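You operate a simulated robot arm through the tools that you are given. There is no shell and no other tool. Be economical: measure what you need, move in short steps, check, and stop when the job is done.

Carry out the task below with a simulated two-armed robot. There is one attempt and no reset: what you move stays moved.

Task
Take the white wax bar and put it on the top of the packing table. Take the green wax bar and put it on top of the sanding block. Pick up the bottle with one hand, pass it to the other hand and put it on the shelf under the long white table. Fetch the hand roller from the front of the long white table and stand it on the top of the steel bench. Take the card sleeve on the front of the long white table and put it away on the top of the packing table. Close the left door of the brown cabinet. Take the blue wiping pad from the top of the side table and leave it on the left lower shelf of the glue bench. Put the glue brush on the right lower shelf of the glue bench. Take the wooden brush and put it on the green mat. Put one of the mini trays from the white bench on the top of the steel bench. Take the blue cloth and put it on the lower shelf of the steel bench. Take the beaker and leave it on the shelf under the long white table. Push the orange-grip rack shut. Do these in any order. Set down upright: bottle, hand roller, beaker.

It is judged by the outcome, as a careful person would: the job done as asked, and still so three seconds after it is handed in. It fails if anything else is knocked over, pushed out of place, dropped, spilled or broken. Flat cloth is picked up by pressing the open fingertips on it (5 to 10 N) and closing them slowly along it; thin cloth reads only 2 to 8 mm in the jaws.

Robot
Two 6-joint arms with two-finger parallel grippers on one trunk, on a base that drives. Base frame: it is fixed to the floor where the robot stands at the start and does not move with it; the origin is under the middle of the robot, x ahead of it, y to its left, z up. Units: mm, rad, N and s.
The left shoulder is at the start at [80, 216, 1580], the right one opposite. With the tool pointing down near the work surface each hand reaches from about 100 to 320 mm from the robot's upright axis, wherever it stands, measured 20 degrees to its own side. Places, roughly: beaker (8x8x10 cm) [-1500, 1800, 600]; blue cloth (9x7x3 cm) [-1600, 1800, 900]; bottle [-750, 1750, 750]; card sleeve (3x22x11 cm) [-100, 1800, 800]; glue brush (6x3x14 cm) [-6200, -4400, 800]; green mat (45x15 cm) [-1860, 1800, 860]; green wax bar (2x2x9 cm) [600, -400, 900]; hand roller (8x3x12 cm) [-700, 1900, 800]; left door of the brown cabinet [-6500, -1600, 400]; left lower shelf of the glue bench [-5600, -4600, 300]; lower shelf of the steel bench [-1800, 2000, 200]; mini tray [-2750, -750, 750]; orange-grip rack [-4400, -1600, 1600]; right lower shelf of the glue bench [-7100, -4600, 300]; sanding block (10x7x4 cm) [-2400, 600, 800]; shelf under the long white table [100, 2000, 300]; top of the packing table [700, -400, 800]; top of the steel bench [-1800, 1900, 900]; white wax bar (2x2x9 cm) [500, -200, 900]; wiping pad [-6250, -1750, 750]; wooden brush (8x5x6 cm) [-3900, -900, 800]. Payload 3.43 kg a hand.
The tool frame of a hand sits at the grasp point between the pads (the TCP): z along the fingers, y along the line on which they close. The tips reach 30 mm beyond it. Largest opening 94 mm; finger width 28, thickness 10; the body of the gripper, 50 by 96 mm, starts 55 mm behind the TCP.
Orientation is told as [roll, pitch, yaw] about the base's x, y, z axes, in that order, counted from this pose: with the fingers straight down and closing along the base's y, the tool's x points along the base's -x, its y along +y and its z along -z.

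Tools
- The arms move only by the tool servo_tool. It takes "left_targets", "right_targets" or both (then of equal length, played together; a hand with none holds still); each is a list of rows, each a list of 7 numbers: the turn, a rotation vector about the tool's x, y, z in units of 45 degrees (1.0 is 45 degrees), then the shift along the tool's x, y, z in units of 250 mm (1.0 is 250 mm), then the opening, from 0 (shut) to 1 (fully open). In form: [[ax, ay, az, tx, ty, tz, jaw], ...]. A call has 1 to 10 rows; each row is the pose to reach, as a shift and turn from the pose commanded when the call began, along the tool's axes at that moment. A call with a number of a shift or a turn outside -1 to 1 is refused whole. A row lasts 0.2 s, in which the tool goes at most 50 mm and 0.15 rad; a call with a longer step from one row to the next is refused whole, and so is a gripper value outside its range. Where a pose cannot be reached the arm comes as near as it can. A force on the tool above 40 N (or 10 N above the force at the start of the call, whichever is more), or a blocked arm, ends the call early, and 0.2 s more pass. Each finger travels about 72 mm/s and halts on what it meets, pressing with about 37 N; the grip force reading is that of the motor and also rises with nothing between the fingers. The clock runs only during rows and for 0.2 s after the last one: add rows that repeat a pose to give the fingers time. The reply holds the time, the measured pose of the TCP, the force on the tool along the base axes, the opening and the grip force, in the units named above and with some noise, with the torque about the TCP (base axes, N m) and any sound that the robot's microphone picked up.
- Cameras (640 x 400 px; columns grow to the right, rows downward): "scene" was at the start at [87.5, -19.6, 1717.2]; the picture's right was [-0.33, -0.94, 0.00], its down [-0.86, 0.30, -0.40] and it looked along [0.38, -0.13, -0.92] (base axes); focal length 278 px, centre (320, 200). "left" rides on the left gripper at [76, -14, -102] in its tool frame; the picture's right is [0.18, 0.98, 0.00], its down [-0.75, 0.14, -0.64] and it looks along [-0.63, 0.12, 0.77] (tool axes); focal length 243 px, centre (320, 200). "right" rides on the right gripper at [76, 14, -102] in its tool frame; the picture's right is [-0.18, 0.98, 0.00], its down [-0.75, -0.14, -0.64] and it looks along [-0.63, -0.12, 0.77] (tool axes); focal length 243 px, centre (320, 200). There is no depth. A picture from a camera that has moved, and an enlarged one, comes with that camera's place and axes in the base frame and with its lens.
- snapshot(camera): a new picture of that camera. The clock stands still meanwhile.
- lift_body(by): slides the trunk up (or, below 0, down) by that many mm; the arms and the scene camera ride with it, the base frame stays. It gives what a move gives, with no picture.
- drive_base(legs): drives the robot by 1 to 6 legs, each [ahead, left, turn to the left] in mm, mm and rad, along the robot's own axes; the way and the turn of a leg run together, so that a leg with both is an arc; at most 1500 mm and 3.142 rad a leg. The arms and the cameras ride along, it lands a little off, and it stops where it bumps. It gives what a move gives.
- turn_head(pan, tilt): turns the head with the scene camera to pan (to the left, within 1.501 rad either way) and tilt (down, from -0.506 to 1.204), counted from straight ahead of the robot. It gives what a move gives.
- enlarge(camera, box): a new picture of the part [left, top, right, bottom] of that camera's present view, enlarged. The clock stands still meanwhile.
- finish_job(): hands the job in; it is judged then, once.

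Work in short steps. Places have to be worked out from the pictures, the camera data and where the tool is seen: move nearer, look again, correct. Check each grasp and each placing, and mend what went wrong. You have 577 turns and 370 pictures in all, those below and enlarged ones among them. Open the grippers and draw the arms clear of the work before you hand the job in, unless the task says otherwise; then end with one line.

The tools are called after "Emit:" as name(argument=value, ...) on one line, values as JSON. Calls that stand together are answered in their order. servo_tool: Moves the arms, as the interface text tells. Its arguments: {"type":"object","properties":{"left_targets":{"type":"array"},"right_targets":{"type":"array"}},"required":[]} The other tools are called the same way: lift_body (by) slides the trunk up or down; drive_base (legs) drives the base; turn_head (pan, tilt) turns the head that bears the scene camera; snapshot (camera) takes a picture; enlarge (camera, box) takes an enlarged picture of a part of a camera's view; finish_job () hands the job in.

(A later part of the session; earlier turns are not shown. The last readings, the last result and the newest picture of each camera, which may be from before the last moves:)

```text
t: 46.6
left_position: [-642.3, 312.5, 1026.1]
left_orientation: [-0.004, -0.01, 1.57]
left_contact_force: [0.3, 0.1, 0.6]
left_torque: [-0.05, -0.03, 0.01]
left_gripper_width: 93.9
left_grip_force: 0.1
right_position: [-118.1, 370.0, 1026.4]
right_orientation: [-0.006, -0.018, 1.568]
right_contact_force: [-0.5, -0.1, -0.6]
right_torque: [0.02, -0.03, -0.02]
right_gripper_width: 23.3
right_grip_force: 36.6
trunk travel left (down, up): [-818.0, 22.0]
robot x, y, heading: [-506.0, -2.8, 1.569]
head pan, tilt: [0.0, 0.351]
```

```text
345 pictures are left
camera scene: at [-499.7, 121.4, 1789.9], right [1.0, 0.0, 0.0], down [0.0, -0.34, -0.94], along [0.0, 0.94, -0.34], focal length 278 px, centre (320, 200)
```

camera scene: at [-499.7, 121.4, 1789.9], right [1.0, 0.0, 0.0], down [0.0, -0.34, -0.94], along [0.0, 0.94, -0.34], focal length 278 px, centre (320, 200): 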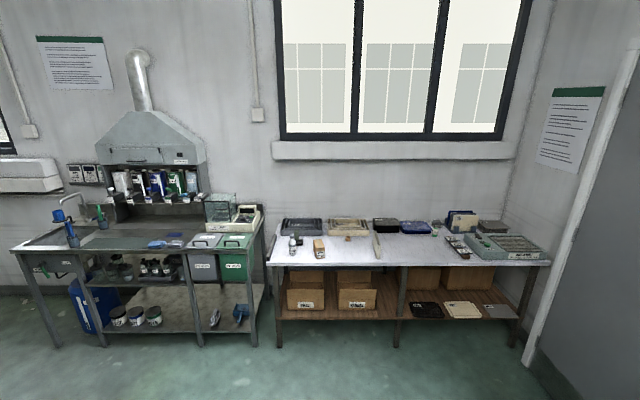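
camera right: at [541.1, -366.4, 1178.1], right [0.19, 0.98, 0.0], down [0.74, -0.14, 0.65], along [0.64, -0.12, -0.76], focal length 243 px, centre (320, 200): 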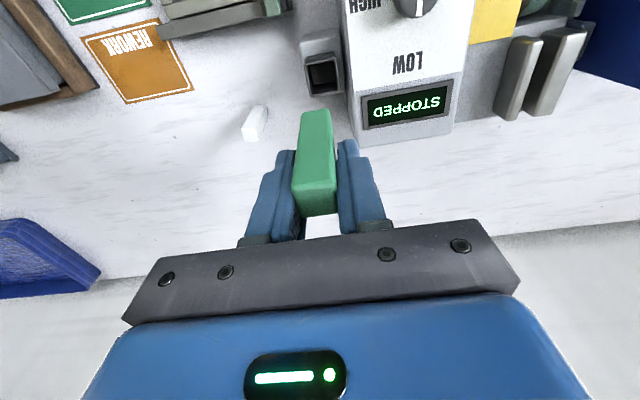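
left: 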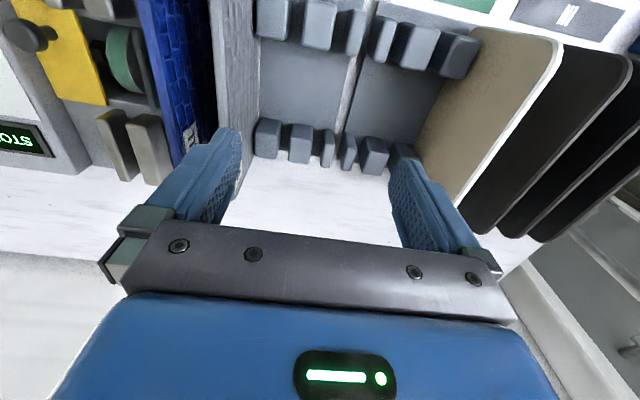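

A great overview: steel bench (left) and long white table (right). I enlarge both.

Emit:
enlarge(camera="scene", box=[260, 200, 560, 350])

Emit:
enlarge(camera="scene", box=[0, 160, 280, 350])

Emit:
turn_head(pan=1.4, tilt=0.3)

Emit:
snapshot(camera="scene")

```text
2.13 times, centred on (410, 275) of scene
camera zoom: at [-499.7, 121.4, 1789.9], right [1.0, 0.0, 0.0], down [0.0, -0.34, -0.94], along [0.0, 0.94, -0.34], focal length 594 px, centre (128, 40)
```

zoom: 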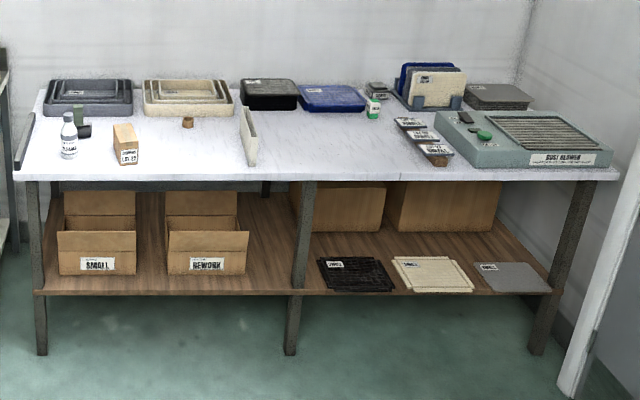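

```text
2.11 times, centred on (140, 255) of scene
camera zoom: at [-499.7, 121.4, 1789.9], right [1.0, 0.0, 0.0], down [0.0, -0.34, -0.94], along [0.0, 0.94, -0.34], focal length 586 px, centre (699, 84)
```

zoom: 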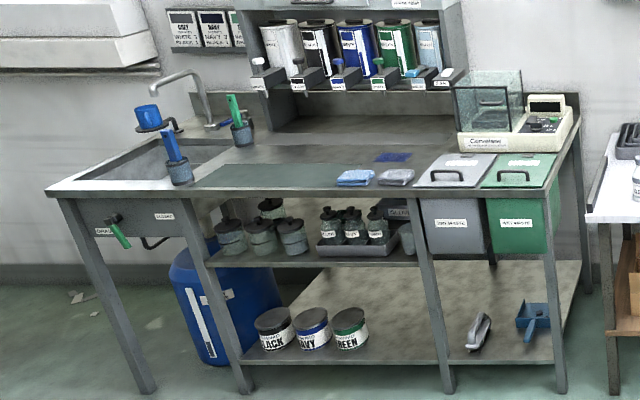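

```text
t: 48.1
left_position: [-641.8, 311.8, 1025.4]
left_orientation: [-0.002, -0.007, 1.568]
left_contact_force: [-0.5, 1.3, 0.3]
left_torque: [-0.04, 0.02, -0.01]
left_gripper_width: 94.2
left_grip_force: 0.0
right_position: [-117.3, 369.4, 1025.7]
right_orientation: [-0.007, -0.019, 1.567]
right_contact_force: [0.1, -0.4, 0.1]
right_torque: [0.04, -0.03, -0.01]
right_gripper_width: 23.0
right_grip_force: 36.9
trunk travel left (down, up): [-818.0, 22.0]
robot x, y, heading: [-500.6, -1.9, 1.567]
head pan, tilt: [1.4, 0.3]
```

```text
342 pictures are left
camera scene: at [-591.6, 44.3, 1794.8], right [0.17, 0.98, 0.0], down [0.29, -0.05, -0.96], along [-0.94, 0.17, -0.3], focal length 278 px, centre (320, 200)
```

scene: 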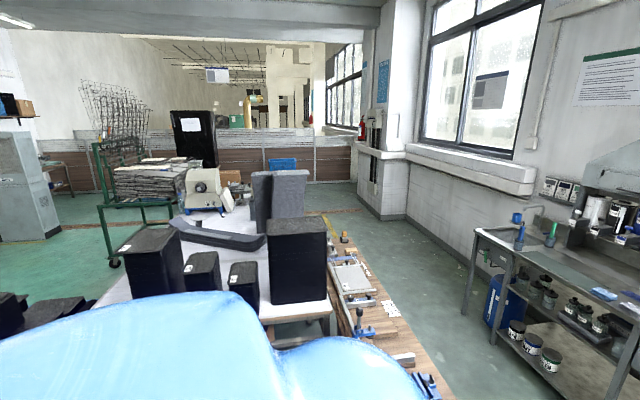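

I enlarge the bench side where the sanding block should be.

Emit:
enlarge(camera="scene", box=[300, 210, 460, 310])

Emit:
turn_head(pan=1.0, tilt=0.3)

Emit:
snapshot(camera="scene")

```text
4.00 times, centred on (380, 260) of scene
camera zoom: at [-591.6, 44.3, 1794.8], right [0.17, 0.98, 0.0], down [0.29, -0.05, -0.96], along [-0.94, 0.17, -0.3], focal length 1113 px, centre (80, -40)
```

zoom: 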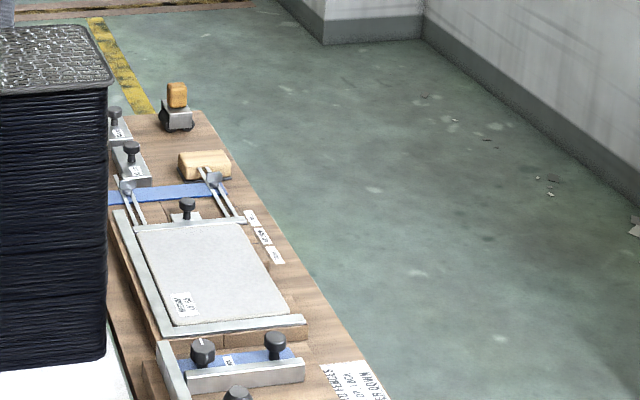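

```text
t: 49.0
left_position: [-641.5, 312.2, 1027.1]
left_orientation: [-0.002, -0.009, 1.568]
left_contact_force: [-0.1, 0.3, 0.2]
left_torque: [0.01, -0.02, -0.01]
left_gripper_width: 94.0
left_grip_force: 0.1
right_position: [-116.8, 368.7, 1025.6]
right_orientation: [-0.007, -0.018, 1.567]
right_contact_force: [-0.7, 0.2, -1.3]
right_torque: [-0.01, -0.01, 0.0]
right_gripper_width: 22.9
right_grip_force: 36.8
trunk travel left (down, up): [-818.0, 22.0]
robot x, y, heading: [-501.5, 0.4, 1.567]
head pan, tilt: [1.0, 0.3]
```

```text
340 pictures are left
camera scene: at [-578.2, 78.7, 1794.8], right [0.54, 0.84, 0.0], down [0.25, -0.16, -0.96], along [-0.8, 0.52, -0.3], focal length 278 px, centre (320, 200)
```

scene: 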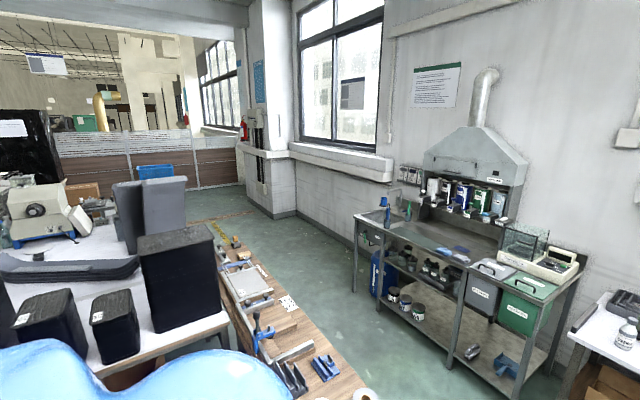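

The sanding block (tan, on the wooden bench's edge) is at about (-2400,600). I turn to face -y, back into the aisle to y≈1120, and strafe to x≈-2300.

Emit:
drive_base(legs=[[0, 0, -1.57], [0, 0, -1.57], [-1120, 0, 0], [0, -1000, 0], [0, -700, 0]])

Emit:
turn_head(pan=0, tilt=0.9)

Emit:
snapshot(camera="scene")

```text
t: 70.6
left_position: [-2076.2, 781.8, 1026.0]
left_orientation: [-0.003, -0.01, -1.556]
left_contact_force: [0.2, -0.2, -0.4]
left_torque: [-0.03, 0.0, 0.0]
left_gripper_width: 94.2
left_grip_force: 0.1
right_position: [-2598.6, 714.0, 1026.5]
right_orientation: [-0.008, -0.019, -1.558]
right_contact_force: [0.5, -1.0, 0.6]
right_torque: [0.01, 0.0, -0.02]
right_gripper_width: 23.1
right_grip_force: 36.9
trunk travel left (down, up): [-818.0, 22.0]
robot x, y, heading: [-2224.6, 1093.9, -1.559]
head pan, tilt: [1.0, 0.3]
```

```text
t: 71.8
left_position: [-2077.3, 781.2, 1027.0]
left_orientation: [-0.004, -0.008, -1.553]
left_contact_force: [-0.4, -0.6, -0.6]
left_torque: [0.0, 0.02, 0.02]
left_gripper_width: 94.1
left_grip_force: 0.1
right_position: [-2599.8, 716.2, 1025.4]
right_orientation: [-0.008, -0.02, -1.557]
right_contact_force: [-0.6, 0.0, -0.3]
right_torque: [-0.04, -0.01, -0.01]
right_gripper_width: 23.1
right_grip_force: 36.8
trunk travel left (down, up): [-818.0, 22.0]
robot x, y, heading: [-2223.2, 1094.1, -1.558]
head pan, tilt: [0.0, 0.901]
```

```text
339 pictures are left
camera scene: at [-2219.5, 986.8, 1742.5], right [-1.0, -0.02, 0.0], down [-0.01, 0.78, -0.62], along [0.01, -0.62, -0.78], focal length 278 px, centre (320, 200)
```

scene: 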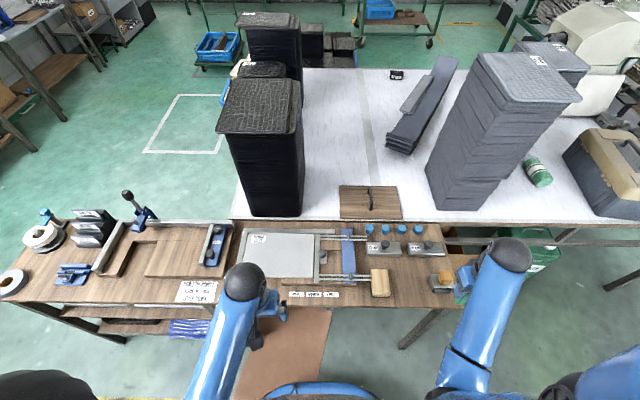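

Emit:
enlarge(camera="scene", box=[290, 210, 480, 320])

Emit:
snapshot(camera="right")

```text
3.37 times, centred on (385, 265) of scene
camera zoom: at [-2219.5, 986.8, 1742.5], right [-1.0, -0.02, 0.0], down [-0.01, 0.78, -0.62], along [0.01, -0.62, -0.78], focal length 937 px, centre (101, -19)
```

zoom: 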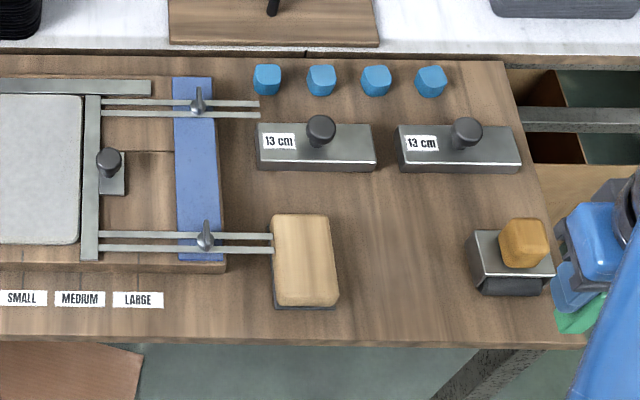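

```text
337 pictures are left
camera right: at [-2587.1, 792.8, 1126.8], right [0.99, -0.17, 0.0], down [-0.13, -0.74, 0.66], along [-0.11, -0.65, -0.75], focal length 243 px, centre (320, 200)
```

right: 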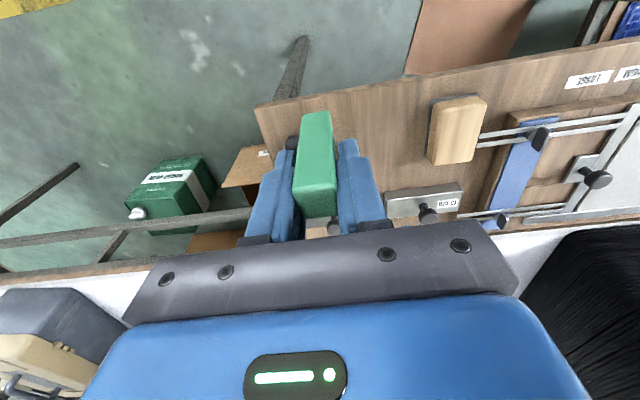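

Block top estimated at (-2423,610,812). I move the right hand with the bar above it.

Emit:
servo_tool(right_targets=[[0, 0, 0, -0.08, 0.14, 0, 0], [0, 0, 0, -0.16, 0.28, 0, 0], [0, 0, 0, -0.24, 0.42, 0, 0], [0, 0, 0, -0.32, 0.56, 0, 0], [0, 0, 0, -0.428, 0.702, 0, 0], [0, 0, 0, -0.428, 0.702, 0, 0]])

Emit:
snapshot(camera="right")

Emit:
enlarge(camera="scene", box=[290, 210, 480, 320])

```text
t: 73.2
left_position: [-2077.8, 782.0, 1027.1]
left_orientation: [-0.002, -0.009, -1.554]
left_contact_force: [-0.5, 1.2, -0.4]
left_torque: [0.02, 0.0, 0.01]
left_gripper_width: 94.3
left_grip_force: 0.1
right_position: [-2422.3, 610.9, 1027.5]
right_orientation: [-0.007, -0.018, -1.557]
right_contact_force: [0.5, 0.2, -0.9]
right_torque: [-0.04, 0.01, -0.01]
right_gripper_width: 23.1
right_grip_force: 37.5
trunk travel left (down, up): [-818.0, 22.0]
robot x, y, heading: [-2221.2, 1094.2, -1.558]
head pan, tilt: [0.0, 0.901]
```

```text
336 pictures are left
camera right: at [-2409.9, 690.2, 1129.3], right [0.99, -0.17, 0.0], down [-0.13, -0.74, 0.66], along [-0.11, -0.65, -0.75], focal length 243 px, centre (320, 200)
```

right: 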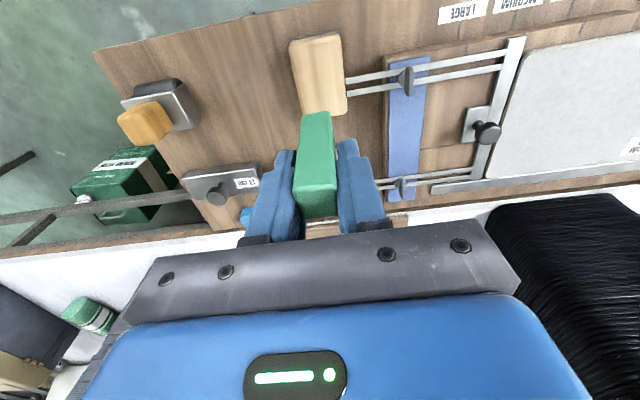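

```text
3.37 times, centred on (385, 265) of scene
camera zoom: at [-2220.0, 986.8, 1742.5], right [-1.0, -0.02, 0.0], down [-0.01, 0.78, -0.62], along [0.01, -0.62, -0.78], focal length 937 px, centre (101, -19)
```

zoom: 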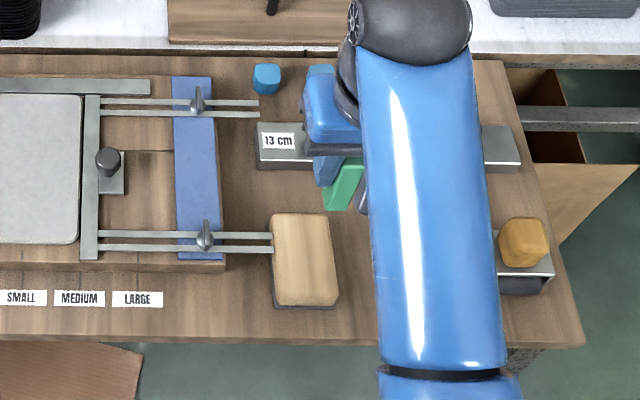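

Aligned. Lower 115 mm by the trunk, then creep down.

Emit:
lift_body(by=-112)

Emit:
snapshot(camera="right")

```text
t: 74.7
left_position: [-2077.6, 780.7, 913.0]
left_orientation: [-0.002, -0.007, -1.557]
left_contact_force: [-0.5, 0.9, 1.0]
left_torque: [0.0, -0.03, 0.02]
left_gripper_width: 94.3
left_grip_force: 0.0
right_position: [-2423.7, 611.7, 917.2]
right_orientation: [-0.007, -0.019, -1.556]
right_contact_force: [-0.1, 0.4, -0.5]
right_torque: [0.01, 0.02, 0.0]
right_gripper_width: 22.9
right_grip_force: 37.0
trunk travel left (down, up): [-706.0, 134.0]
robot x, y, heading: [-2222.2, 1093.8, -1.558]
head pan, tilt: [0.0, 0.901]
```

```text
334 pictures are left
camera right: at [-2410.3, 690.4, 1017.4], right [0.99, -0.17, 0.0], down [-0.13, -0.74, 0.66], along [-0.11, -0.65, -0.75], focal length 243 px, centre (320, 200)
```

right: 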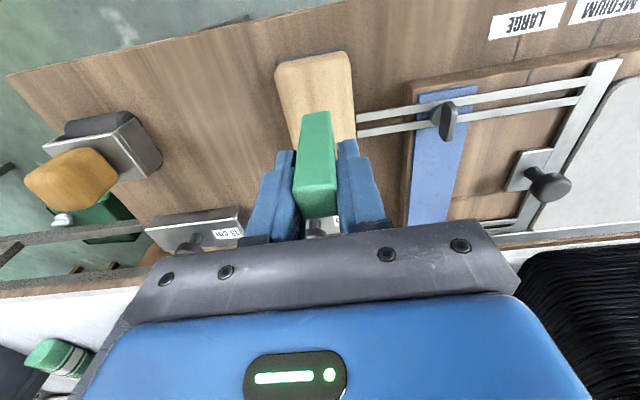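

Emit:
servo_tool(right_targets=[[0, 0, 0, 0, 0, 0.016, 0], [0, 0, 0, 0, 0, 0.032, 0], [0, 0, 0, 0, 0, 0.048, 0], [0, 0, 0, 0, 0, 0.064, 0], [0, 0, 0, 0, 0, 0.08, 0], [0, 0, 0, 0, 0, 0.092, 0], [0, 0, 0, 0, 0, 0.104, 0], [0, 0, 0, 0, 0, 0.116, 0]])

```text
t: 76.5
left_position: [-2076.8, 781.1, 914.4]
left_orientation: [-0.002, -0.009, -1.556]
left_contact_force: [0.3, -0.3, -0.7]
left_torque: [-0.04, 0.01, 0.0]
left_gripper_width: 94.1
left_grip_force: 0.0
right_position: [-2424.1, 611.3, 887.6]
right_orientation: [-0.007, -0.019, -1.56]
right_contact_force: [0.1, -0.9, -0.4]
right_torque: [-0.02, 0.0, -0.02]
right_gripper_width: 23.2
right_grip_force: 36.6
trunk travel left (down, up): [-706.0, 134.0]
robot x, y, heading: [-2224.4, 1094.7, -1.552]
head pan, tilt: [0.0, 0.901]
```

Creeping down (no contact yet at 888).

Emit:
servo_tool(right_targets=[[0, 0, 0, 0, 0, 0.01, 0], [0, 0, 0, 0, 0, 0.02, 0], [0, 0, 0, 0, 0, 0.03, 0], [0, 0, 0, 0, 0, 0.04, 0], [0, 0, 0, 0, 0, 0.05, 0], [0, 0, 0, 0, 0, 0.06, 0], [0, 0, 0, 0, 0, 0.07, 0], [0, 0, 0, 0, 0, 0.08, 0], [0, 0, 0, 0, 0, 0.09, 0]])

Emit:
snapshot(camera="right")

```text
t: 78.5
left_position: [-2075.2, 783.1, 915.5]
left_orientation: [-0.004, -0.013, -1.556]
left_contact_force: [0.1, -0.3, 0.5]
left_torque: [0.04, 0.01, -0.01]
left_gripper_width: 94.2
left_grip_force: 0.0
right_position: [-2423.0, 612.9, 868.2]
right_orientation: [-0.007, -0.024, -1.556]
right_contact_force: [-2.4, -1.4, 36.2]
right_torque: [0.41, 0.08, 0.03]
right_gripper_width: 23.3
right_grip_force: 37.1
trunk travel left (down, up): [-706.0, 134.0]
robot x, y, heading: [-2225.1, 1091.6, -1.552]
head pan, tilt: [0.0, 0.901]
```

```text
333 pictures are left
camera right: at [-2409.9, 691.6, 967.2], right [0.99, -0.17, 0.0], down [-0.13, -0.74, 0.66], along [-0.11, -0.65, -0.75], focal length 243 px, centre (320, 200)
```

right: 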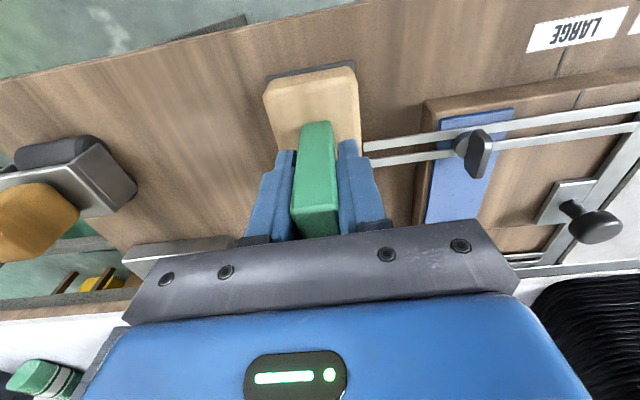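

On the block (36 N). Ease off and open slowly.

Emit:
servo_tool(right_targets=[[0, 0, 0, 0, 0, -0.012, 0], [0, 0, 0, 0, 0, -0.012, 0.1], [0, 0, 0, 0, 0, -0.012, 0.22], [0, 0, 0, 0, 0, -0.012, 0.35], [0, 0, 0, 0, 0, -0.012, 0.5], [0, 0, 0, 0, 0, -0.012, 0.6], [0, 0, 0, 0, 0, -0.012, 0.6]])

Emit:
snapshot(camera="right")

```text
t: 80.1
left_position: [-2076.7, 780.2, 914.5]
left_orientation: [-0.003, -0.008, -1.555]
left_contact_force: [1.0, 1.2, 0.5]
left_torque: [0.03, 0.01, -0.01]
left_gripper_width: 94.0
left_grip_force: 0.1
right_position: [-2425.5, 611.1, 866.7]
right_orientation: [-0.008, -0.019, -1.558]
right_contact_force: [-1.0, 0.6, 0.3]
right_torque: [0.0, 0.01, 0.01]
right_gripper_width: 56.4
right_grip_force: 0.0
trunk travel left (down, up): [-706.0, 134.0]
robot x, y, heading: [-2221.6, 1092.5, -1.551]
head pan, tilt: [0.0, 0.901]
```

```text
332 pictures are left
camera right: at [-2410.9, 689.8, 968.1], right [0.99, -0.17, 0.0], down [-0.13, -0.74, 0.66], along [-0.11, -0.65, -0.75], focal length 243 px, centre (320, 200)
```

right: 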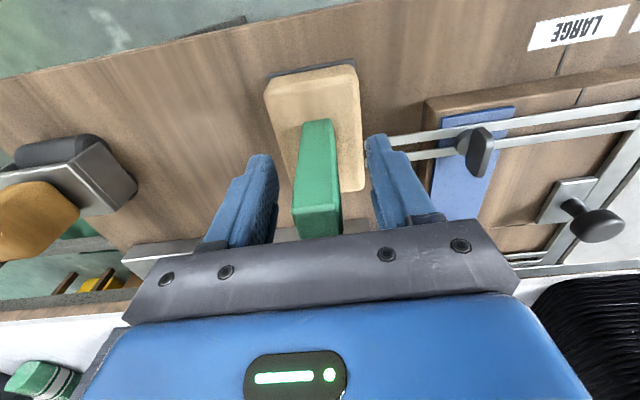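

It stands. Raising clear and verifying.

Emit:
lift_body(by=120)

Emit:
servo_tool(right_targets=[[0, 0, 0, 0.15, -0.1, 0, 0.8], [0, 0, 0, 0.3, -0.25, 0, 1], [0, 0, 0, 0.4, -0.4, 0, 1], [0, 0, 0, 0.4, -0.4, 0, 1]])

Emit:
enlarge(camera="scene", box=[290, 210, 480, 320])

```text
t: 81.6
left_position: [-2076.7, 781.2, 1034.7]
left_orientation: [-0.002, -0.009, -1.556]
left_contact_force: [-0.2, -0.4, 0.1]
left_torque: [-0.01, 0.03, -0.01]
left_gripper_width: 94.1
left_grip_force: 0.1
right_position: [-2424.1, 610.4, 986.3]
right_orientation: [-0.007, -0.02, -1.557]
right_contact_force: [0.2, 0.7, 0.0]
right_torque: [0.02, 0.01, 0.0]
right_gripper_width: 56.4
right_grip_force: 0.1
trunk travel left (down, up): [-826.0, 14.0]
robot x, y, heading: [-2223.6, 1091.9, -1.554]
head pan, tilt: [0.0, 0.901]
```

```text
refused: row 2 steps farther than a row can; nothing moved
```

```text
3.37 times, centred on (385, 265) of scene
camera zoom: at [-2219.9, 986.7, 1750.5], right [-1.0, -0.02, 0.0], down [-0.01, 0.78, -0.62], along [0.01, -0.62, -0.78], focal length 937 px, centre (101, -19)
```

zoom: 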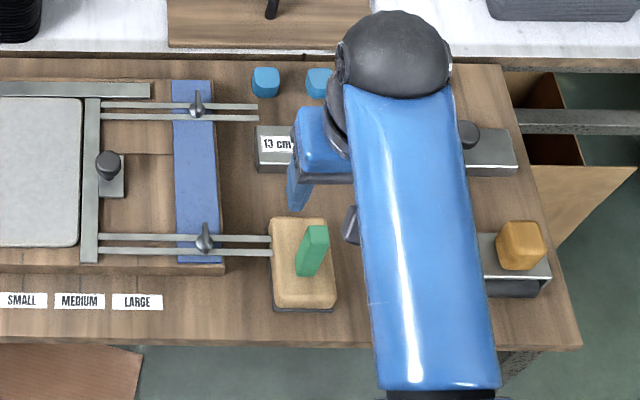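

Green bar stands on the sanding block. I retract the right hand close in before turning around.

Emit:
servo_tool(right_targets=[[0, 0, 0, 0.15, -0.0, 0, 0.8], [0, 0, 0, 0.3, 0, 0, 1], [0, 0, 0, 0.45, 0, 0, 1], [0, 0, 0, 0.6, 0, 0, 1], [0, 0, 0, 0.7, 0, 0, 1], [0, 0, 0, 0.7, 0, 0, 1]])

Emit:
drive_base(legs=[[0, 0, 1.57], [0, 0, 1.554], [0, -600, 0]])

Emit:
turn_head(pan=0, tilt=0.8)

Emit:
snapshot(camera="scene")

```text
t: 83.0
left_position: [-2076.7, 779.9, 1033.6]
left_orientation: [-0.001, -0.01, -1.556]
left_contact_force: [-0.5, 0.1, -0.5]
left_torque: [0.0, 0.02, 0.0]
left_gripper_width: 93.8
left_grip_force: 0.1
right_position: [-2427.5, 784.9, 984.6]
right_orientation: [-0.007, -0.021, -1.556]
right_contact_force: [0.2, 0.5, -0.2]
right_torque: [0.02, -0.03, 0.0]
right_gripper_width: 94.0
right_grip_force: 0.0
trunk travel left (down, up): [-826.0, 14.0]
robot x, y, heading: [-2222.7, 1093.6, -1.553]
head pan, tilt: [0.0, 0.901]
```

```text
t: 93.9
left_position: [-1753.8, 1390.1, 1034.2]
left_orientation: [-0.005, -0.009, 1.53]
left_contact_force: [0.0, 0.2, -0.5]
left_torque: [0.03, -0.02, 0.0]
left_gripper_width: 94.1
left_grip_force: 0.1
right_position: [-1404.2, 1365.0, 984.1]
right_orientation: [-0.01, -0.02, 1.53]
right_contact_force: [-0.2, 0.0, 0.3]
right_torque: [-0.03, -0.03, 0.0]
right_gripper_width: 93.9
right_grip_force: 0.0
trunk travel left (down, up): [-826.0, 14.0]
robot x, y, heading: [-1623.8, 1067.7, 1.535]
head pan, tilt: [0.0, 0.901]
```

```text
t: 94.5
left_position: [-1754.4, 1389.4, 1033.6]
left_orientation: [-0.003, -0.011, 1.532]
left_contact_force: [0.0, -0.2, 0.2]
left_torque: [-0.02, -0.02, 0.0]
left_gripper_width: 94.0
left_grip_force: 0.0
right_position: [-1404.3, 1365.7, 985.5]
right_orientation: [-0.006, -0.02, 1.53]
right_contact_force: [0.9, -0.6, 0.3]
right_torque: [-0.02, -0.01, -0.03]
right_gripper_width: 94.2
right_grip_force: 0.0
trunk travel left (down, up): [-826.0, 14.0]
robot x, y, heading: [-1621.9, 1069.3, 1.53]
head pan, tilt: [0.0, 0.799]
```

```text
330 pictures are left
camera scene: at [-1619.0, 1180.8, 1758.4], right [1.0, -0.04, 0.0], down [-0.03, -0.72, -0.7], along [0.03, 0.7, -0.72], focal length 278 px, centre (320, 200)
```

scene: 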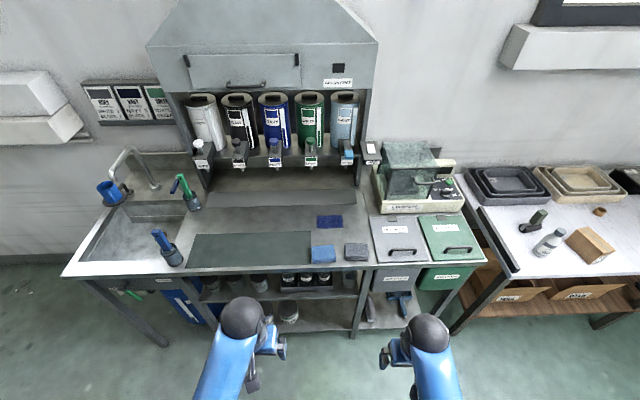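

I enlarge the cloth region and the tray/bin side for detail.

Emit:
enlarge(camera="scene", box=[280, 200, 400, 275])

Emit:
enlarge(camera="scene", box=[440, 150, 640, 330])

```text
5.33 times, centred on (340, 238) of scene
camera zoom: at [-1619.0, 1180.8, 1758.4], right [1.0, -0.04, 0.0], down [-0.03, -0.72, -0.7], along [0.03, 0.7, -0.72], focal length 1484 px, centre (213, 0)
```

zoom: 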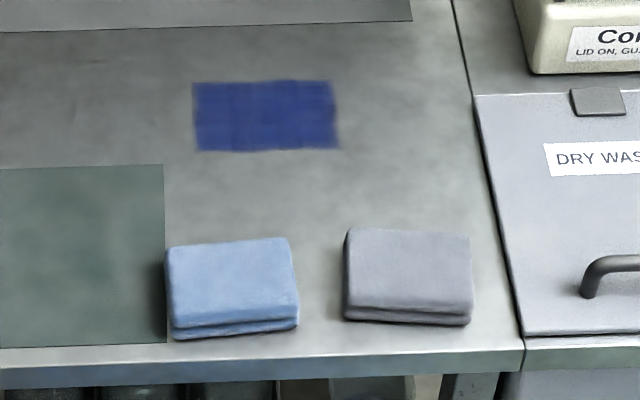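

```text
2.22 times, centred on (540, 240) of scene
camera zoom: at [-1619.0, 1180.8, 1758.4], right [1.0, -0.04, 0.0], down [-0.03, -0.72, -0.7], along [0.03, 0.7, -0.72], focal length 618 px, centre (-169, 111)
```

zoom: 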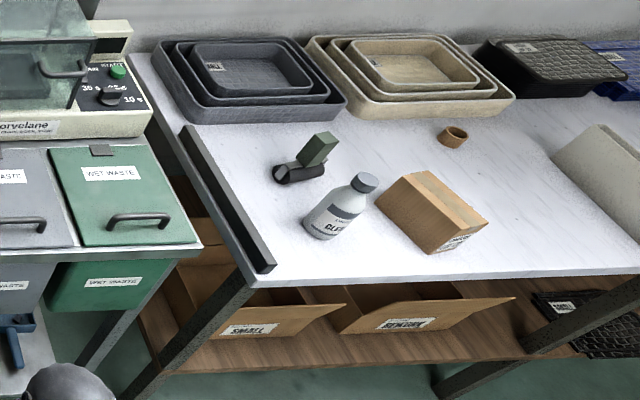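

I drive 110 mm closer and rotate the right hand 90° so it closes along y over the cloth's 7 cm side.

Emit:
drive_base(legs=[[110, 0, 0.038]])

Emit:
servo_tool(right_targets=[[0, 0, 0.17, 0, 0, 0, 0.9], [0, 0, 0.34, 0, 0, 0, 0.9], [0, 0, 0.51, 0, 0, 0, 0.9], [0, 0, 0.68, 0, 0, 0, 0.9], [0, 0, 0.85, 0, 0, 0, 0.9], [0, 0, 1.0, 0, 0, 0, 0.9]])

Emit:
servo_tool(right_targets=[[0, 0, 0.17, 0, 0, 0, 0.9], [0, 0, 0.34, 0, 0, 0, 0.9], [0, 0, 0.51, 0, 0, 0, 0.9], [0, 0, 0.68, 0, 0, 0, 0.9], [0, 0, 0.85, 0, 0, 0, 0.9], [0, 0, 1.0, 0, 0, 0, 0.9], [0, 0, 1.0, 0, 0, 0, 0.9]])

```text
t: 95.7
left_position: [-1763.0, 1484.0, 1036.6]
left_orientation: [-0.002, -0.015, 1.57]
left_contact_force: [-0.3, -0.5, 0.3]
left_torque: [0.01, -0.03, 0.02]
left_gripper_width: 94.3
left_grip_force: 0.1
right_position: [-1410.7, 1475.4, 986.5]
right_orientation: [-0.006, -0.025, 1.568]
right_contact_force: [0.3, -0.9, -0.1]
right_torque: [0.01, -0.01, -0.03]
right_gripper_width: 93.8
right_grip_force: 0.0
trunk travel left (down, up): [-826.0, 14.0]
robot x, y, heading: [-1622.6, 1180.5, 1.571]
head pan, tilt: [0.0, 0.799]
```

```text
t: 97.1
left_position: [-1761.8, 1489.8, 1034.3]
left_orientation: [-0.001, -0.009, 1.569]
left_contact_force: [0.2, -0.6, 0.3]
left_torque: [0.02, 0.0, 0.01]
left_gripper_width: 94.3
left_grip_force: 0.0
right_position: [-1412.7, 1479.0, 986.1]
right_orientation: [0.009, -0.02, 0.778]
right_contact_force: [0.3, 0.9, -0.1]
right_torque: [0.01, 0.01, 0.01]
right_gripper_width: 84.7
right_grip_force: 0.1
trunk travel left (down, up): [-826.0, 14.0]
robot x, y, heading: [-1620.2, 1178.2, 1.566]
head pan, tilt: [0.0, 0.799]
```

```text
t: 98.7
left_position: [-1761.9, 1490.4, 1034.3]
left_orientation: [-0.002, -0.009, 1.568]
left_contact_force: [-0.6, -0.9, 0.2]
left_torque: [0.01, 0.0, 0.02]
left_gripper_width: 94.0
left_grip_force: 0.1
right_position: [-1412.0, 1480.3, 985.7]
right_orientation: [0.02, -0.007, -0.004]
right_contact_force: [-0.1, -0.3, 0.8]
right_torque: [-0.02, -0.01, 0.03]
right_gripper_width: 84.5
right_grip_force: 0.0
trunk travel left (down, up): [-826.0, 14.0]
robot x, y, heading: [-1622.2, 1178.6, 1.573]
head pan, tilt: [0.0, 0.799]
```

Hand rotated. Move toward a spot above the cloth.

Emit:
servo_tool(right_targets=[[-0.02, 0, 0, 0.1, 0.15, 0, 0.9], [-0.02, 0, 0, 0.2, 0.31, 0, 0.9], [-0.02, 0, 0, 0.3, 0.47, 0, 0.9], [-0.02, 0, 0, 0.4, 0.63, 0, 0.9], [-0.02, 0, 0, 0.5, 0.79, 0, 0.9], [-0.02, 0, 0, 0.6, 0.93, 0, 0.9], [-0.02, 0, 0, 0.684, 1.0, 0, 0.9], [-0.02, 0, 0, 0.684, 1.0, 0, 0.9]])

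Emit:
snapshot(camera="right")

Emit:
enlarge(camera="scene", box=[240, 200, 420, 310])

```text
t: 100.5
left_position: [-1763.1, 1490.5, 1034.5]
left_orientation: [-0.001, -0.009, 1.569]
left_contact_force: [0.9, -0.9, 0.1]
left_torque: [-0.02, 0.01, -0.01]
left_gripper_width: 93.9
left_grip_force: 0.2
right_position: [-1583.5, 1728.9, 986.6]
right_orientation: [0.035, -0.006, -0.004]
right_contact_force: [0.1, -0.2, 0.2]
right_torque: [-0.01, -0.02, 0.02]
right_gripper_width: 84.6
right_grip_force: 0.1
trunk travel left (down, up): [-826.0, 14.0]
robot x, y, heading: [-1622.1, 1179.5, 1.566]
head pan, tilt: [0.0, 0.799]
```

```text
327 pictures are left
camera right: at [-1660.3, 1740.9, 1088.4], right [0.19, 0.98, 0.04], down [0.75, -0.17, 0.64], along [0.64, -0.09, -0.77], focal length 243 px, centre (320, 200)
```

right: 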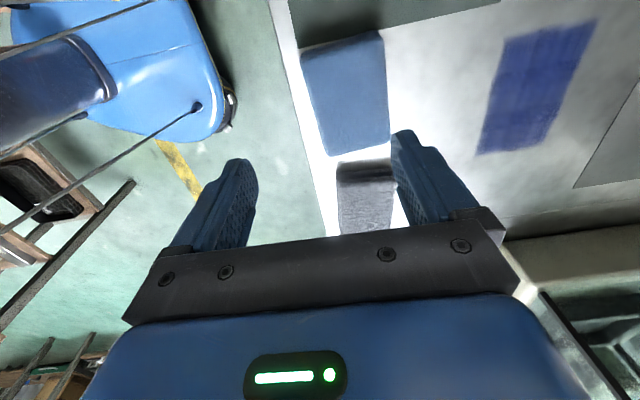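

```text
3.56 times, centred on (330, 255) of scene
camera zoom: at [-1619.4, 1287.4, 1758.4], right [1.0, 0.0, 0.0], down [0.0, -0.72, -0.7], along [0.0, 0.7, -0.72], focal length 989 px, centre (284, 4)
```

zoom: 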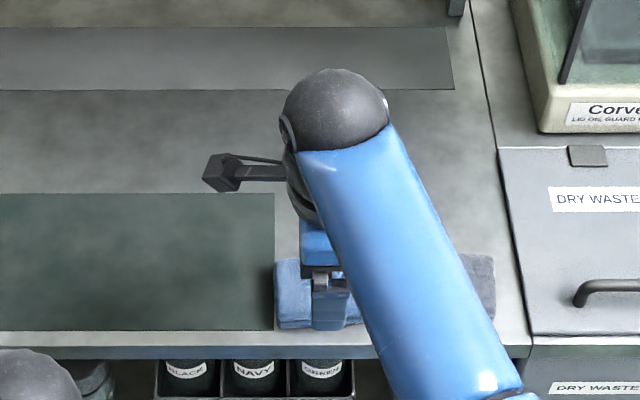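

Cloth centre is about (-1590,1757). I centre over it, level the hand, open fully and lower 70 mm.

Emit:
servo_tool(right_targets=[[0.045, 0, 0, 0.03, 0.112, 0, 1], [0.045, 0, 0, 0.03, 0.112, 0, 1]])

Emit:
lift_body(by=-65)

Emit:
snapshot(camera="right")

```text
t: 101.1
left_position: [-1763.3, 1490.7, 1035.0]
left_orientation: [-0.004, -0.008, 1.57]
left_contact_force: [0.7, -0.4, 0.3]
left_torque: [-0.02, 0.04, -0.02]
left_gripper_width: 94.0
left_grip_force: 0.0
right_position: [-1590.1, 1758.4, 988.6]
right_orientation: [-0.002, -0.006, -0.003]
right_contact_force: [0.1, 0.5, -0.4]
right_torque: [0.02, 0.01, -0.02]
right_gripper_width: 94.0
right_grip_force: 0.1
trunk travel left (down, up): [-826.0, 14.0]
robot x, y, heading: [-1621.8, 1178.5, 1.569]
head pan, tilt: [0.0, 0.799]
```

```text
t: 102.2
left_position: [-1763.4, 1490.5, 970.1]
left_orientation: [0.0, -0.006, 1.568]
left_contact_force: [0.5, -0.3, 0.0]
left_torque: [0.01, -0.01, 0.01]
left_gripper_width: 93.9
left_grip_force: 0.0
right_position: [-1590.4, 1756.6, 924.0]
right_orientation: [0.0, -0.008, -0.004]
right_contact_force: [0.1, -0.3, 0.5]
right_torque: [0.02, 0.0, 0.01]
right_gripper_width: 93.8
right_grip_force: 0.2
trunk travel left (down, up): [-761.0, 79.0]
robot x, y, heading: [-1620.6, 1176.4, 1.568]
head pan, tilt: [0.0, 0.799]
```

```text
325 pictures are left
camera right: at [-1667.6, 1772.1, 1025.1], right [0.19, 0.98, 0.0], down [0.75, -0.14, 0.65], along [0.64, -0.12, -0.76], focal length 243 px, centre (320, 200)
```

right: 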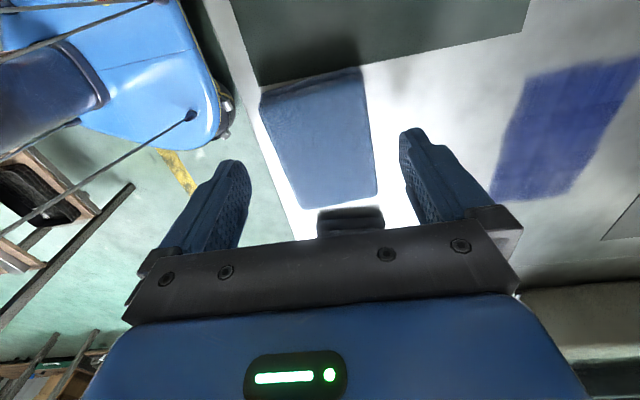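

Centred. Lower another 30 mm and close slowly.

Emit:
lift_body(by=-28)

Emit:
servo_tool(right_targets=[[0, 0, 0, 0, 0, 0, 0.85], [0, 0, 0, 0, 0, 0, 0.7], [0, 0, 0, 0, 0, 0, 0.55], [0, 0, 0, 0, 0, 0, 0.4], [0, 0, 0, 0, 0, 0, 0.25], [0, 0, 0, 0, 0, 0, 0.1], [0, 0, 0, 0, 0, 0, 0.0], [0, 0, 0, 0, 0, 0, 0.0]])

Emit:
snapshot(camera="right")

```text
t: 102.9
left_position: [-1761.4, 1491.4, 941.6]
left_orientation: [-0.001, -0.008, 1.569]
left_contact_force: [-0.9, 0.5, 0.3]
left_torque: [0.06, 0.02, -0.01]
left_gripper_width: 94.1
left_grip_force: 0.0
right_position: [-1591.2, 1756.9, 894.3]
right_orientation: [-0.002, -0.007, -0.004]
right_contact_force: [0.4, -0.8, -0.3]
right_torque: [0.04, 0.0, -0.01]
right_gripper_width: 93.9
right_grip_force: 0.0
trunk travel left (down, up): [-733.0, 107.0]
robot x, y, heading: [-1622.0, 1179.3, 1.567]
head pan, tilt: [0.0, 0.799]
```

```text
t: 104.7
left_position: [-1761.4, 1490.5, 941.5]
left_orientation: [-0.002, -0.01, 1.57]
left_contact_force: [0.4, -0.4, -0.1]
left_torque: [0.02, 0.02, -0.03]
left_gripper_width: 94.0
left_grip_force: 0.1
right_position: [-1590.3, 1757.0, 895.9]
right_orientation: [0.0, -0.007, -0.003]
right_contact_force: [-0.4, -0.6, 0.9]
right_torque: [0.01, -0.01, 0.04]
right_gripper_width: 66.1
right_grip_force: 37.1
trunk travel left (down, up): [-733.0, 107.0]
robot x, y, heading: [-1622.4, 1177.7, 1.57]
head pan, tilt: [0.0, 0.799]
```

```text
324 pictures are left
camera right: at [-1667.7, 1772.1, 997.1], right [0.19, 0.98, 0.0], down [0.75, -0.14, 0.65], along [0.64, -0.12, -0.76], focal length 243 px, centre (320, 200)
```

right: 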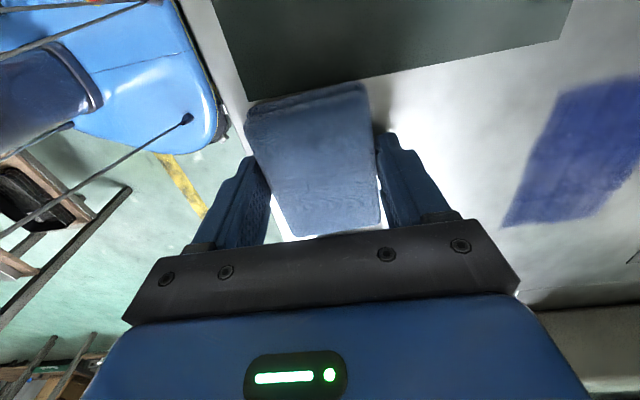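

Gripped at 66 mm. Lift it, draw back in front of the bench.

Emit:
lift_body(by=100)

Emit:
servo_tool(right_targets=[[0, 0, 0, 0, -0.18, 0, 0], [0, 0, 0, -0.05, -0.36, 0, 0], [0, 0, 0, -0.1, -0.54, 0, 0], [0, 0, 0, -0.15, -0.72, 0, 0], [0, 0, 0, -0.2, -0.9, 0, 0], [0, 0, 0, -0.25, -1.0, 0, 0]])

Emit:
drive_base(legs=[[-130, 0, 0]])

Emit:
lift_body(by=-500)

Emit:
turn_head(pan=0, tilt=0.7)

Emit:
snapshot(camera="scene")

Emit:
snapshot(camera="right")

```text
t: 106.0
left_position: [-1762.2, 1491.8, 1040.6]
left_orientation: [-0.002, -0.008, 1.568]
left_contact_force: [-0.1, -0.2, 0.3]
left_torque: [-0.04, 0.0, -0.02]
left_gripper_width: 94.0
left_grip_force: 0.1
right_position: [-1590.0, 1755.9, 994.7]
right_orientation: [-0.001, -0.007, -0.003]
right_contact_force: [0.0, 0.0, -0.1]
right_torque: [-0.04, -0.02, -0.01]
right_gripper_width: 65.8
right_grip_force: 36.8
trunk travel left (down, up): [-833.0, 7.0]
robot x, y, heading: [-1622.5, 1177.7, 1.567]
head pan, tilt: [0.0, 0.799]
```

```text
t: 107.4
left_position: [-1762.4, 1489.1, 1042.0]
left_orientation: [-0.002, -0.008, 1.569]
left_contact_force: [0.4, 0.5, -0.2]
left_torque: [0.0, 0.02, 0.01]
left_gripper_width: 94.1
left_grip_force: 0.0
right_position: [-1528.9, 1505.3, 995.1]
right_orientation: [0.0, -0.006, -0.003]
right_contact_force: [-0.9, -0.5, -0.5]
right_torque: [0.0, 0.04, -0.03]
right_gripper_width: 65.4
right_grip_force: 36.8
trunk travel left (down, up): [-833.0, 7.0]
robot x, y, heading: [-1622.3, 1176.0, 1.568]
head pan, tilt: [0.0, 0.799]
```

```text
t: 108.7
left_position: [-1762.7, 1366.9, 1039.9]
left_orientation: [-0.002, -0.004, 1.568]
left_contact_force: [0.4, 0.2, 0.6]
left_torque: [-0.03, 0.0, 0.0]
left_gripper_width: 94.1
left_grip_force: 0.1
right_position: [-1529.8, 1381.7, 994.3]
right_orientation: [-0.004, -0.007, -0.003]
right_contact_force: [-0.5, 1.0, -1.0]
right_torque: [-0.04, 0.04, -0.01]
right_gripper_width: 65.3
right_grip_force: 37.1
trunk travel left (down, up): [-833.0, 7.0]
robot x, y, heading: [-1622.8, 1052.1, 1.573]
head pan, tilt: [0.0, 0.799]
```

```text
refused: -500 is not a number from -400 to 400
```

```text
t: 109.4
left_position: [-1764.0, 1365.0, 1040.5]
left_orientation: [-0.001, -0.007, 1.568]
left_contact_force: [-0.1, 0.5, -1.2]
left_torque: [0.02, 0.02, -0.03]
left_gripper_width: 94.0
left_grip_force: 0.0
right_position: [-1529.6, 1380.9, 995.5]
right_orientation: [-0.002, -0.006, -0.004]
right_contact_force: [0.5, -0.5, -0.3]
right_torque: [-0.02, -0.02, 0.03]
right_gripper_width: 64.9
right_grip_force: 37.5
trunk travel left (down, up): [-833.0, 7.0]
robot x, y, heading: [-1621.0, 1048.7, 1.569]
head pan, tilt: [0.0, 0.7]
```

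```text
323 pictures are left
camera scene: at [-1620.0, 1168.1, 1773.4], right [1.0, 0.0, 0.0], down [0.0, -0.65, -0.76], along [0.0, 0.76, -0.65], focal length 278 px, centre (320, 200)
```

scene: 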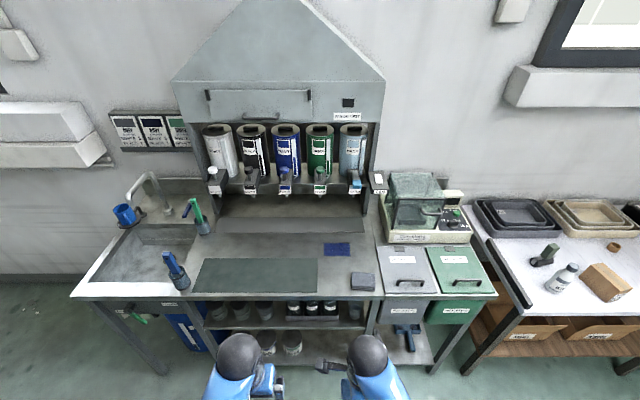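

```text
322 pictures are left
camera right: at [-1607.1, 1395.8, 1096.9], right [0.19, 0.98, 0.0], down [0.75, -0.14, 0.65], along [0.64, -0.12, -0.76], focal length 243 px, centre (320, 200)
```

right: 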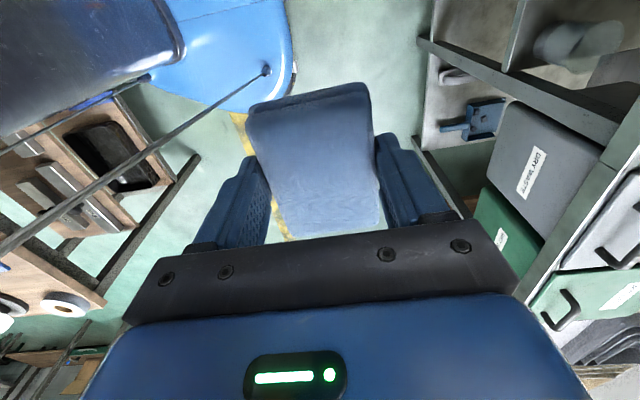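

Lower the trunk to look under the bench.

Emit:
lift_body(by=-400)

Emit:
turn_head(pan=0, tilt=0.75)

Emit:
snapshot(camera="scene")

```text
t: 113.2
left_position: [-1762.5, 1363.1, 641.0]
left_orientation: [-0.002, -0.009, 1.569]
left_contact_force: [0.3, 1.1, -0.4]
left_torque: [0.0, 0.01, -0.02]
left_gripper_width: 94.1
left_grip_force: 0.0
right_position: [-1530.2, 1378.6, 595.0]
right_orientation: [0.001, -0.008, -0.005]
right_contact_force: [-0.4, -0.7, -0.8]
right_torque: [-0.02, -0.01, 0.01]
right_gripper_width: 64.7
right_grip_force: 36.7
trunk travel left (down, up): [-433.0, 407.0]
robot x, y, heading: [-1621.7, 1049.6, 1.573]
head pan, tilt: [0.0, 0.7]
```

```text
t: 113.8
left_position: [-1762.9, 1364.7, 642.1]
left_orientation: [-0.001, -0.008, 1.569]
left_contact_force: [0.8, -0.6, -0.6]
left_torque: [0.0, -0.01, 0.02]
left_gripper_width: 94.2
left_grip_force: 0.0
right_position: [-1530.3, 1379.2, 594.8]
right_orientation: [0.0, -0.007, -0.003]
right_contact_force: [0.3, -0.1, 0.1]
right_torque: [0.01, 0.02, -0.01]
right_gripper_width: 64.8
right_grip_force: 37.3
trunk travel left (down, up): [-433.0, 407.0]
robot x, y, heading: [-1621.5, 1048.4, 1.571]
head pan, tilt: [0.0, 0.75]
```

```text
321 pictures are left
camera scene: at [-1620.0, 1162.7, 1369.4], right [1.0, 0.0, 0.0], down [0.0, -0.68, -0.73], along [0.0, 0.73, -0.68], focal length 278 px, centre (320, 200)
```

scene: 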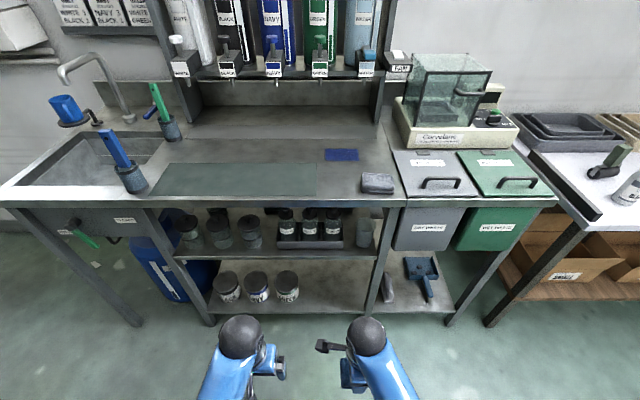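

The lower shelf has free space between the cans and the middle leg, about (-1530,1800). I turn the right hand back to its natural yaw, move it forward a little and tilt it forward ~35°.

Emit:
servo_tool(right_targets=[[0, 0, -0.17, 0, 0.1, 0, 0], [0, 0, -0.34, 0, 0.2, 0, 0], [0, 0, -0.51, 0, 0.3, 0, 0], [0, 0, -0.68, 0, 0.4, 0, 0], [0, 0, -0.85, 0, 0.5, 0, 0], [0, 0, -1.0, 0, 0.6, 0, 0]])

Emit:
servo_tool(right_targets=[[0, 0, -0.17, 0, 0, 0, 0], [0, 0, -0.34, 0, 0, 0, 0], [0, 0, -0.51, 0, 0, 0, 0], [0, 0, -0.68, 0, 0, 0, 0], [0, 0, -0.85, 0, 0, 0, 0], [0, 0, -1.0, 0, 0, 0, 0]])

Emit:
servo_tool(right_targets=[[0, -0.15, 0, 0, 0, 0, 0], [0, -0.3, 0, 0, 0, 0, 0], [0, -0.45, 0, 0, 0, 0, 0], [0, -0.6, 0, 0, 0, 0, 0], [0, -0.78, 0, 0, 0, 0, 0], [0, -0.78, 0, 0, 0, 0, 0]])

```text
t: 115.2
left_position: [-1761.8, 1363.8, 641.1]
left_orientation: [-0.003, -0.007, 1.569]
left_contact_force: [0.0, 0.0, -1.0]
left_torque: [0.0, 0.04, 0.0]
left_gripper_width: 94.0
left_grip_force: 0.0
right_position: [-1530.1, 1529.7, 595.1]
right_orientation: [-0.004, -0.003, 0.784]
right_contact_force: [0.5, 0.3, 0.6]
right_torque: [-0.01, 0.0, 0.01]
right_gripper_width: 64.9
right_grip_force: 37.2
trunk travel left (down, up): [-433.0, 407.0]
robot x, y, heading: [-1623.1, 1048.9, 1.573]
head pan, tilt: [0.0, 0.75]
```

```text
t: 116.7
left_position: [-1763.0, 1365.1, 641.8]
left_orientation: [-0.003, -0.009, 1.57]
left_contact_force: [-0.3, 0.5, 0.1]
left_torque: [-0.01, -0.02, -0.02]
left_gripper_width: 93.9
left_grip_force: 0.1
right_position: [-1528.7, 1527.5, 596.9]
right_orientation: [-0.006, 0.001, 1.571]
right_contact_force: [0.3, -0.1, -0.3]
right_torque: [0.03, -0.02, 0.0]
right_gripper_width: 64.8
right_grip_force: 36.9
trunk travel left (down, up): [-433.0, 407.0]
robot x, y, heading: [-1618.2, 1048.5, 1.571]
head pan, tilt: [0.0, 0.75]
```

```text
t: 118.0
left_position: [-1763.9, 1363.9, 640.5]
left_orientation: [-0.003, -0.009, 1.568]
left_contact_force: [0.8, 0.3, -0.3]
left_torque: [-0.01, -0.02, 0.0]
left_gripper_width: 93.9
left_grip_force: 0.1
right_position: [-1528.9, 1529.2, 595.7]
right_orientation: [-0.008, -0.615, 1.572]
right_contact_force: [0.6, 1.1, -0.1]
right_torque: [-0.04, 0.0, 0.05]
right_gripper_width: 64.9
right_grip_force: 36.7
trunk travel left (down, up): [-433.0, 407.0]
robot x, y, heading: [-1620.1, 1050.3, 1.569]
head pan, tilt: [0.0, 0.75]
```

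Lower the trunk 320 mm and look with both cameras.

Emit:
lift_body(by=-320)

Emit:
snapshot(camera="right")

Emit:
snapshot(camera="scene")

```text
t: 121.2
left_position: [-1762.4, 1362.9, 321.3]
left_orientation: [-0.002, -0.009, 1.569]
left_contact_force: [-0.2, -0.7, -0.1]
left_torque: [0.02, 0.02, 0.03]
left_gripper_width: 94.1
left_grip_force: 0.0
right_position: [-1530.2, 1529.0, 275.6]
right_orientation: [-0.009, -0.611, 1.573]
right_contact_force: [0.2, -0.4, 0.0]
right_torque: [-0.03, 0.01, -0.02]
right_gripper_width: 64.7
right_grip_force: 37.0
trunk travel left (down, up): [-113.0, 727.0]
robot x, y, heading: [-1621.2, 1047.3, 1.568]
head pan, tilt: [0.0, 0.75]
```

```text
320 pictures are left
camera right: at [-1544.4, 1408.3, 315.3], right [-0.98, 0.15, 0.1], down [0.14, 0.25, 0.96], along [0.12, 0.96, -0.26], focal length 243 px, centre (320, 200)
```

right: 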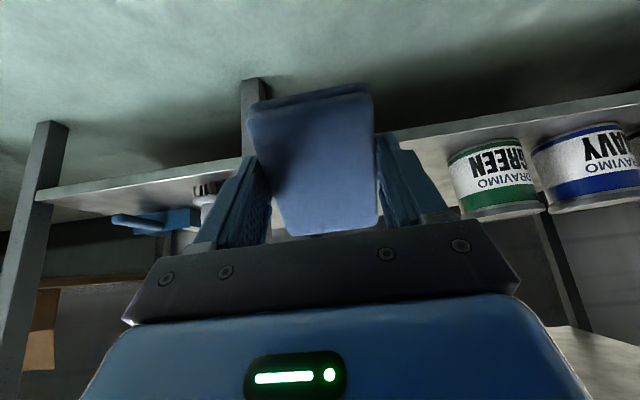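

```text
319 pictures are left
camera scene: at [-1620.0, 1162.6, 1049.4], right [1.0, 0.0, 0.0], down [0.0, -0.68, -0.73], along [0.0, 0.73, -0.68], focal length 278 px, centre (320, 200)
```

scene: 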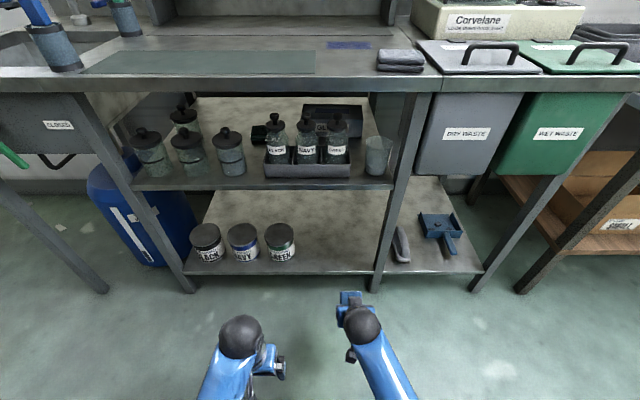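

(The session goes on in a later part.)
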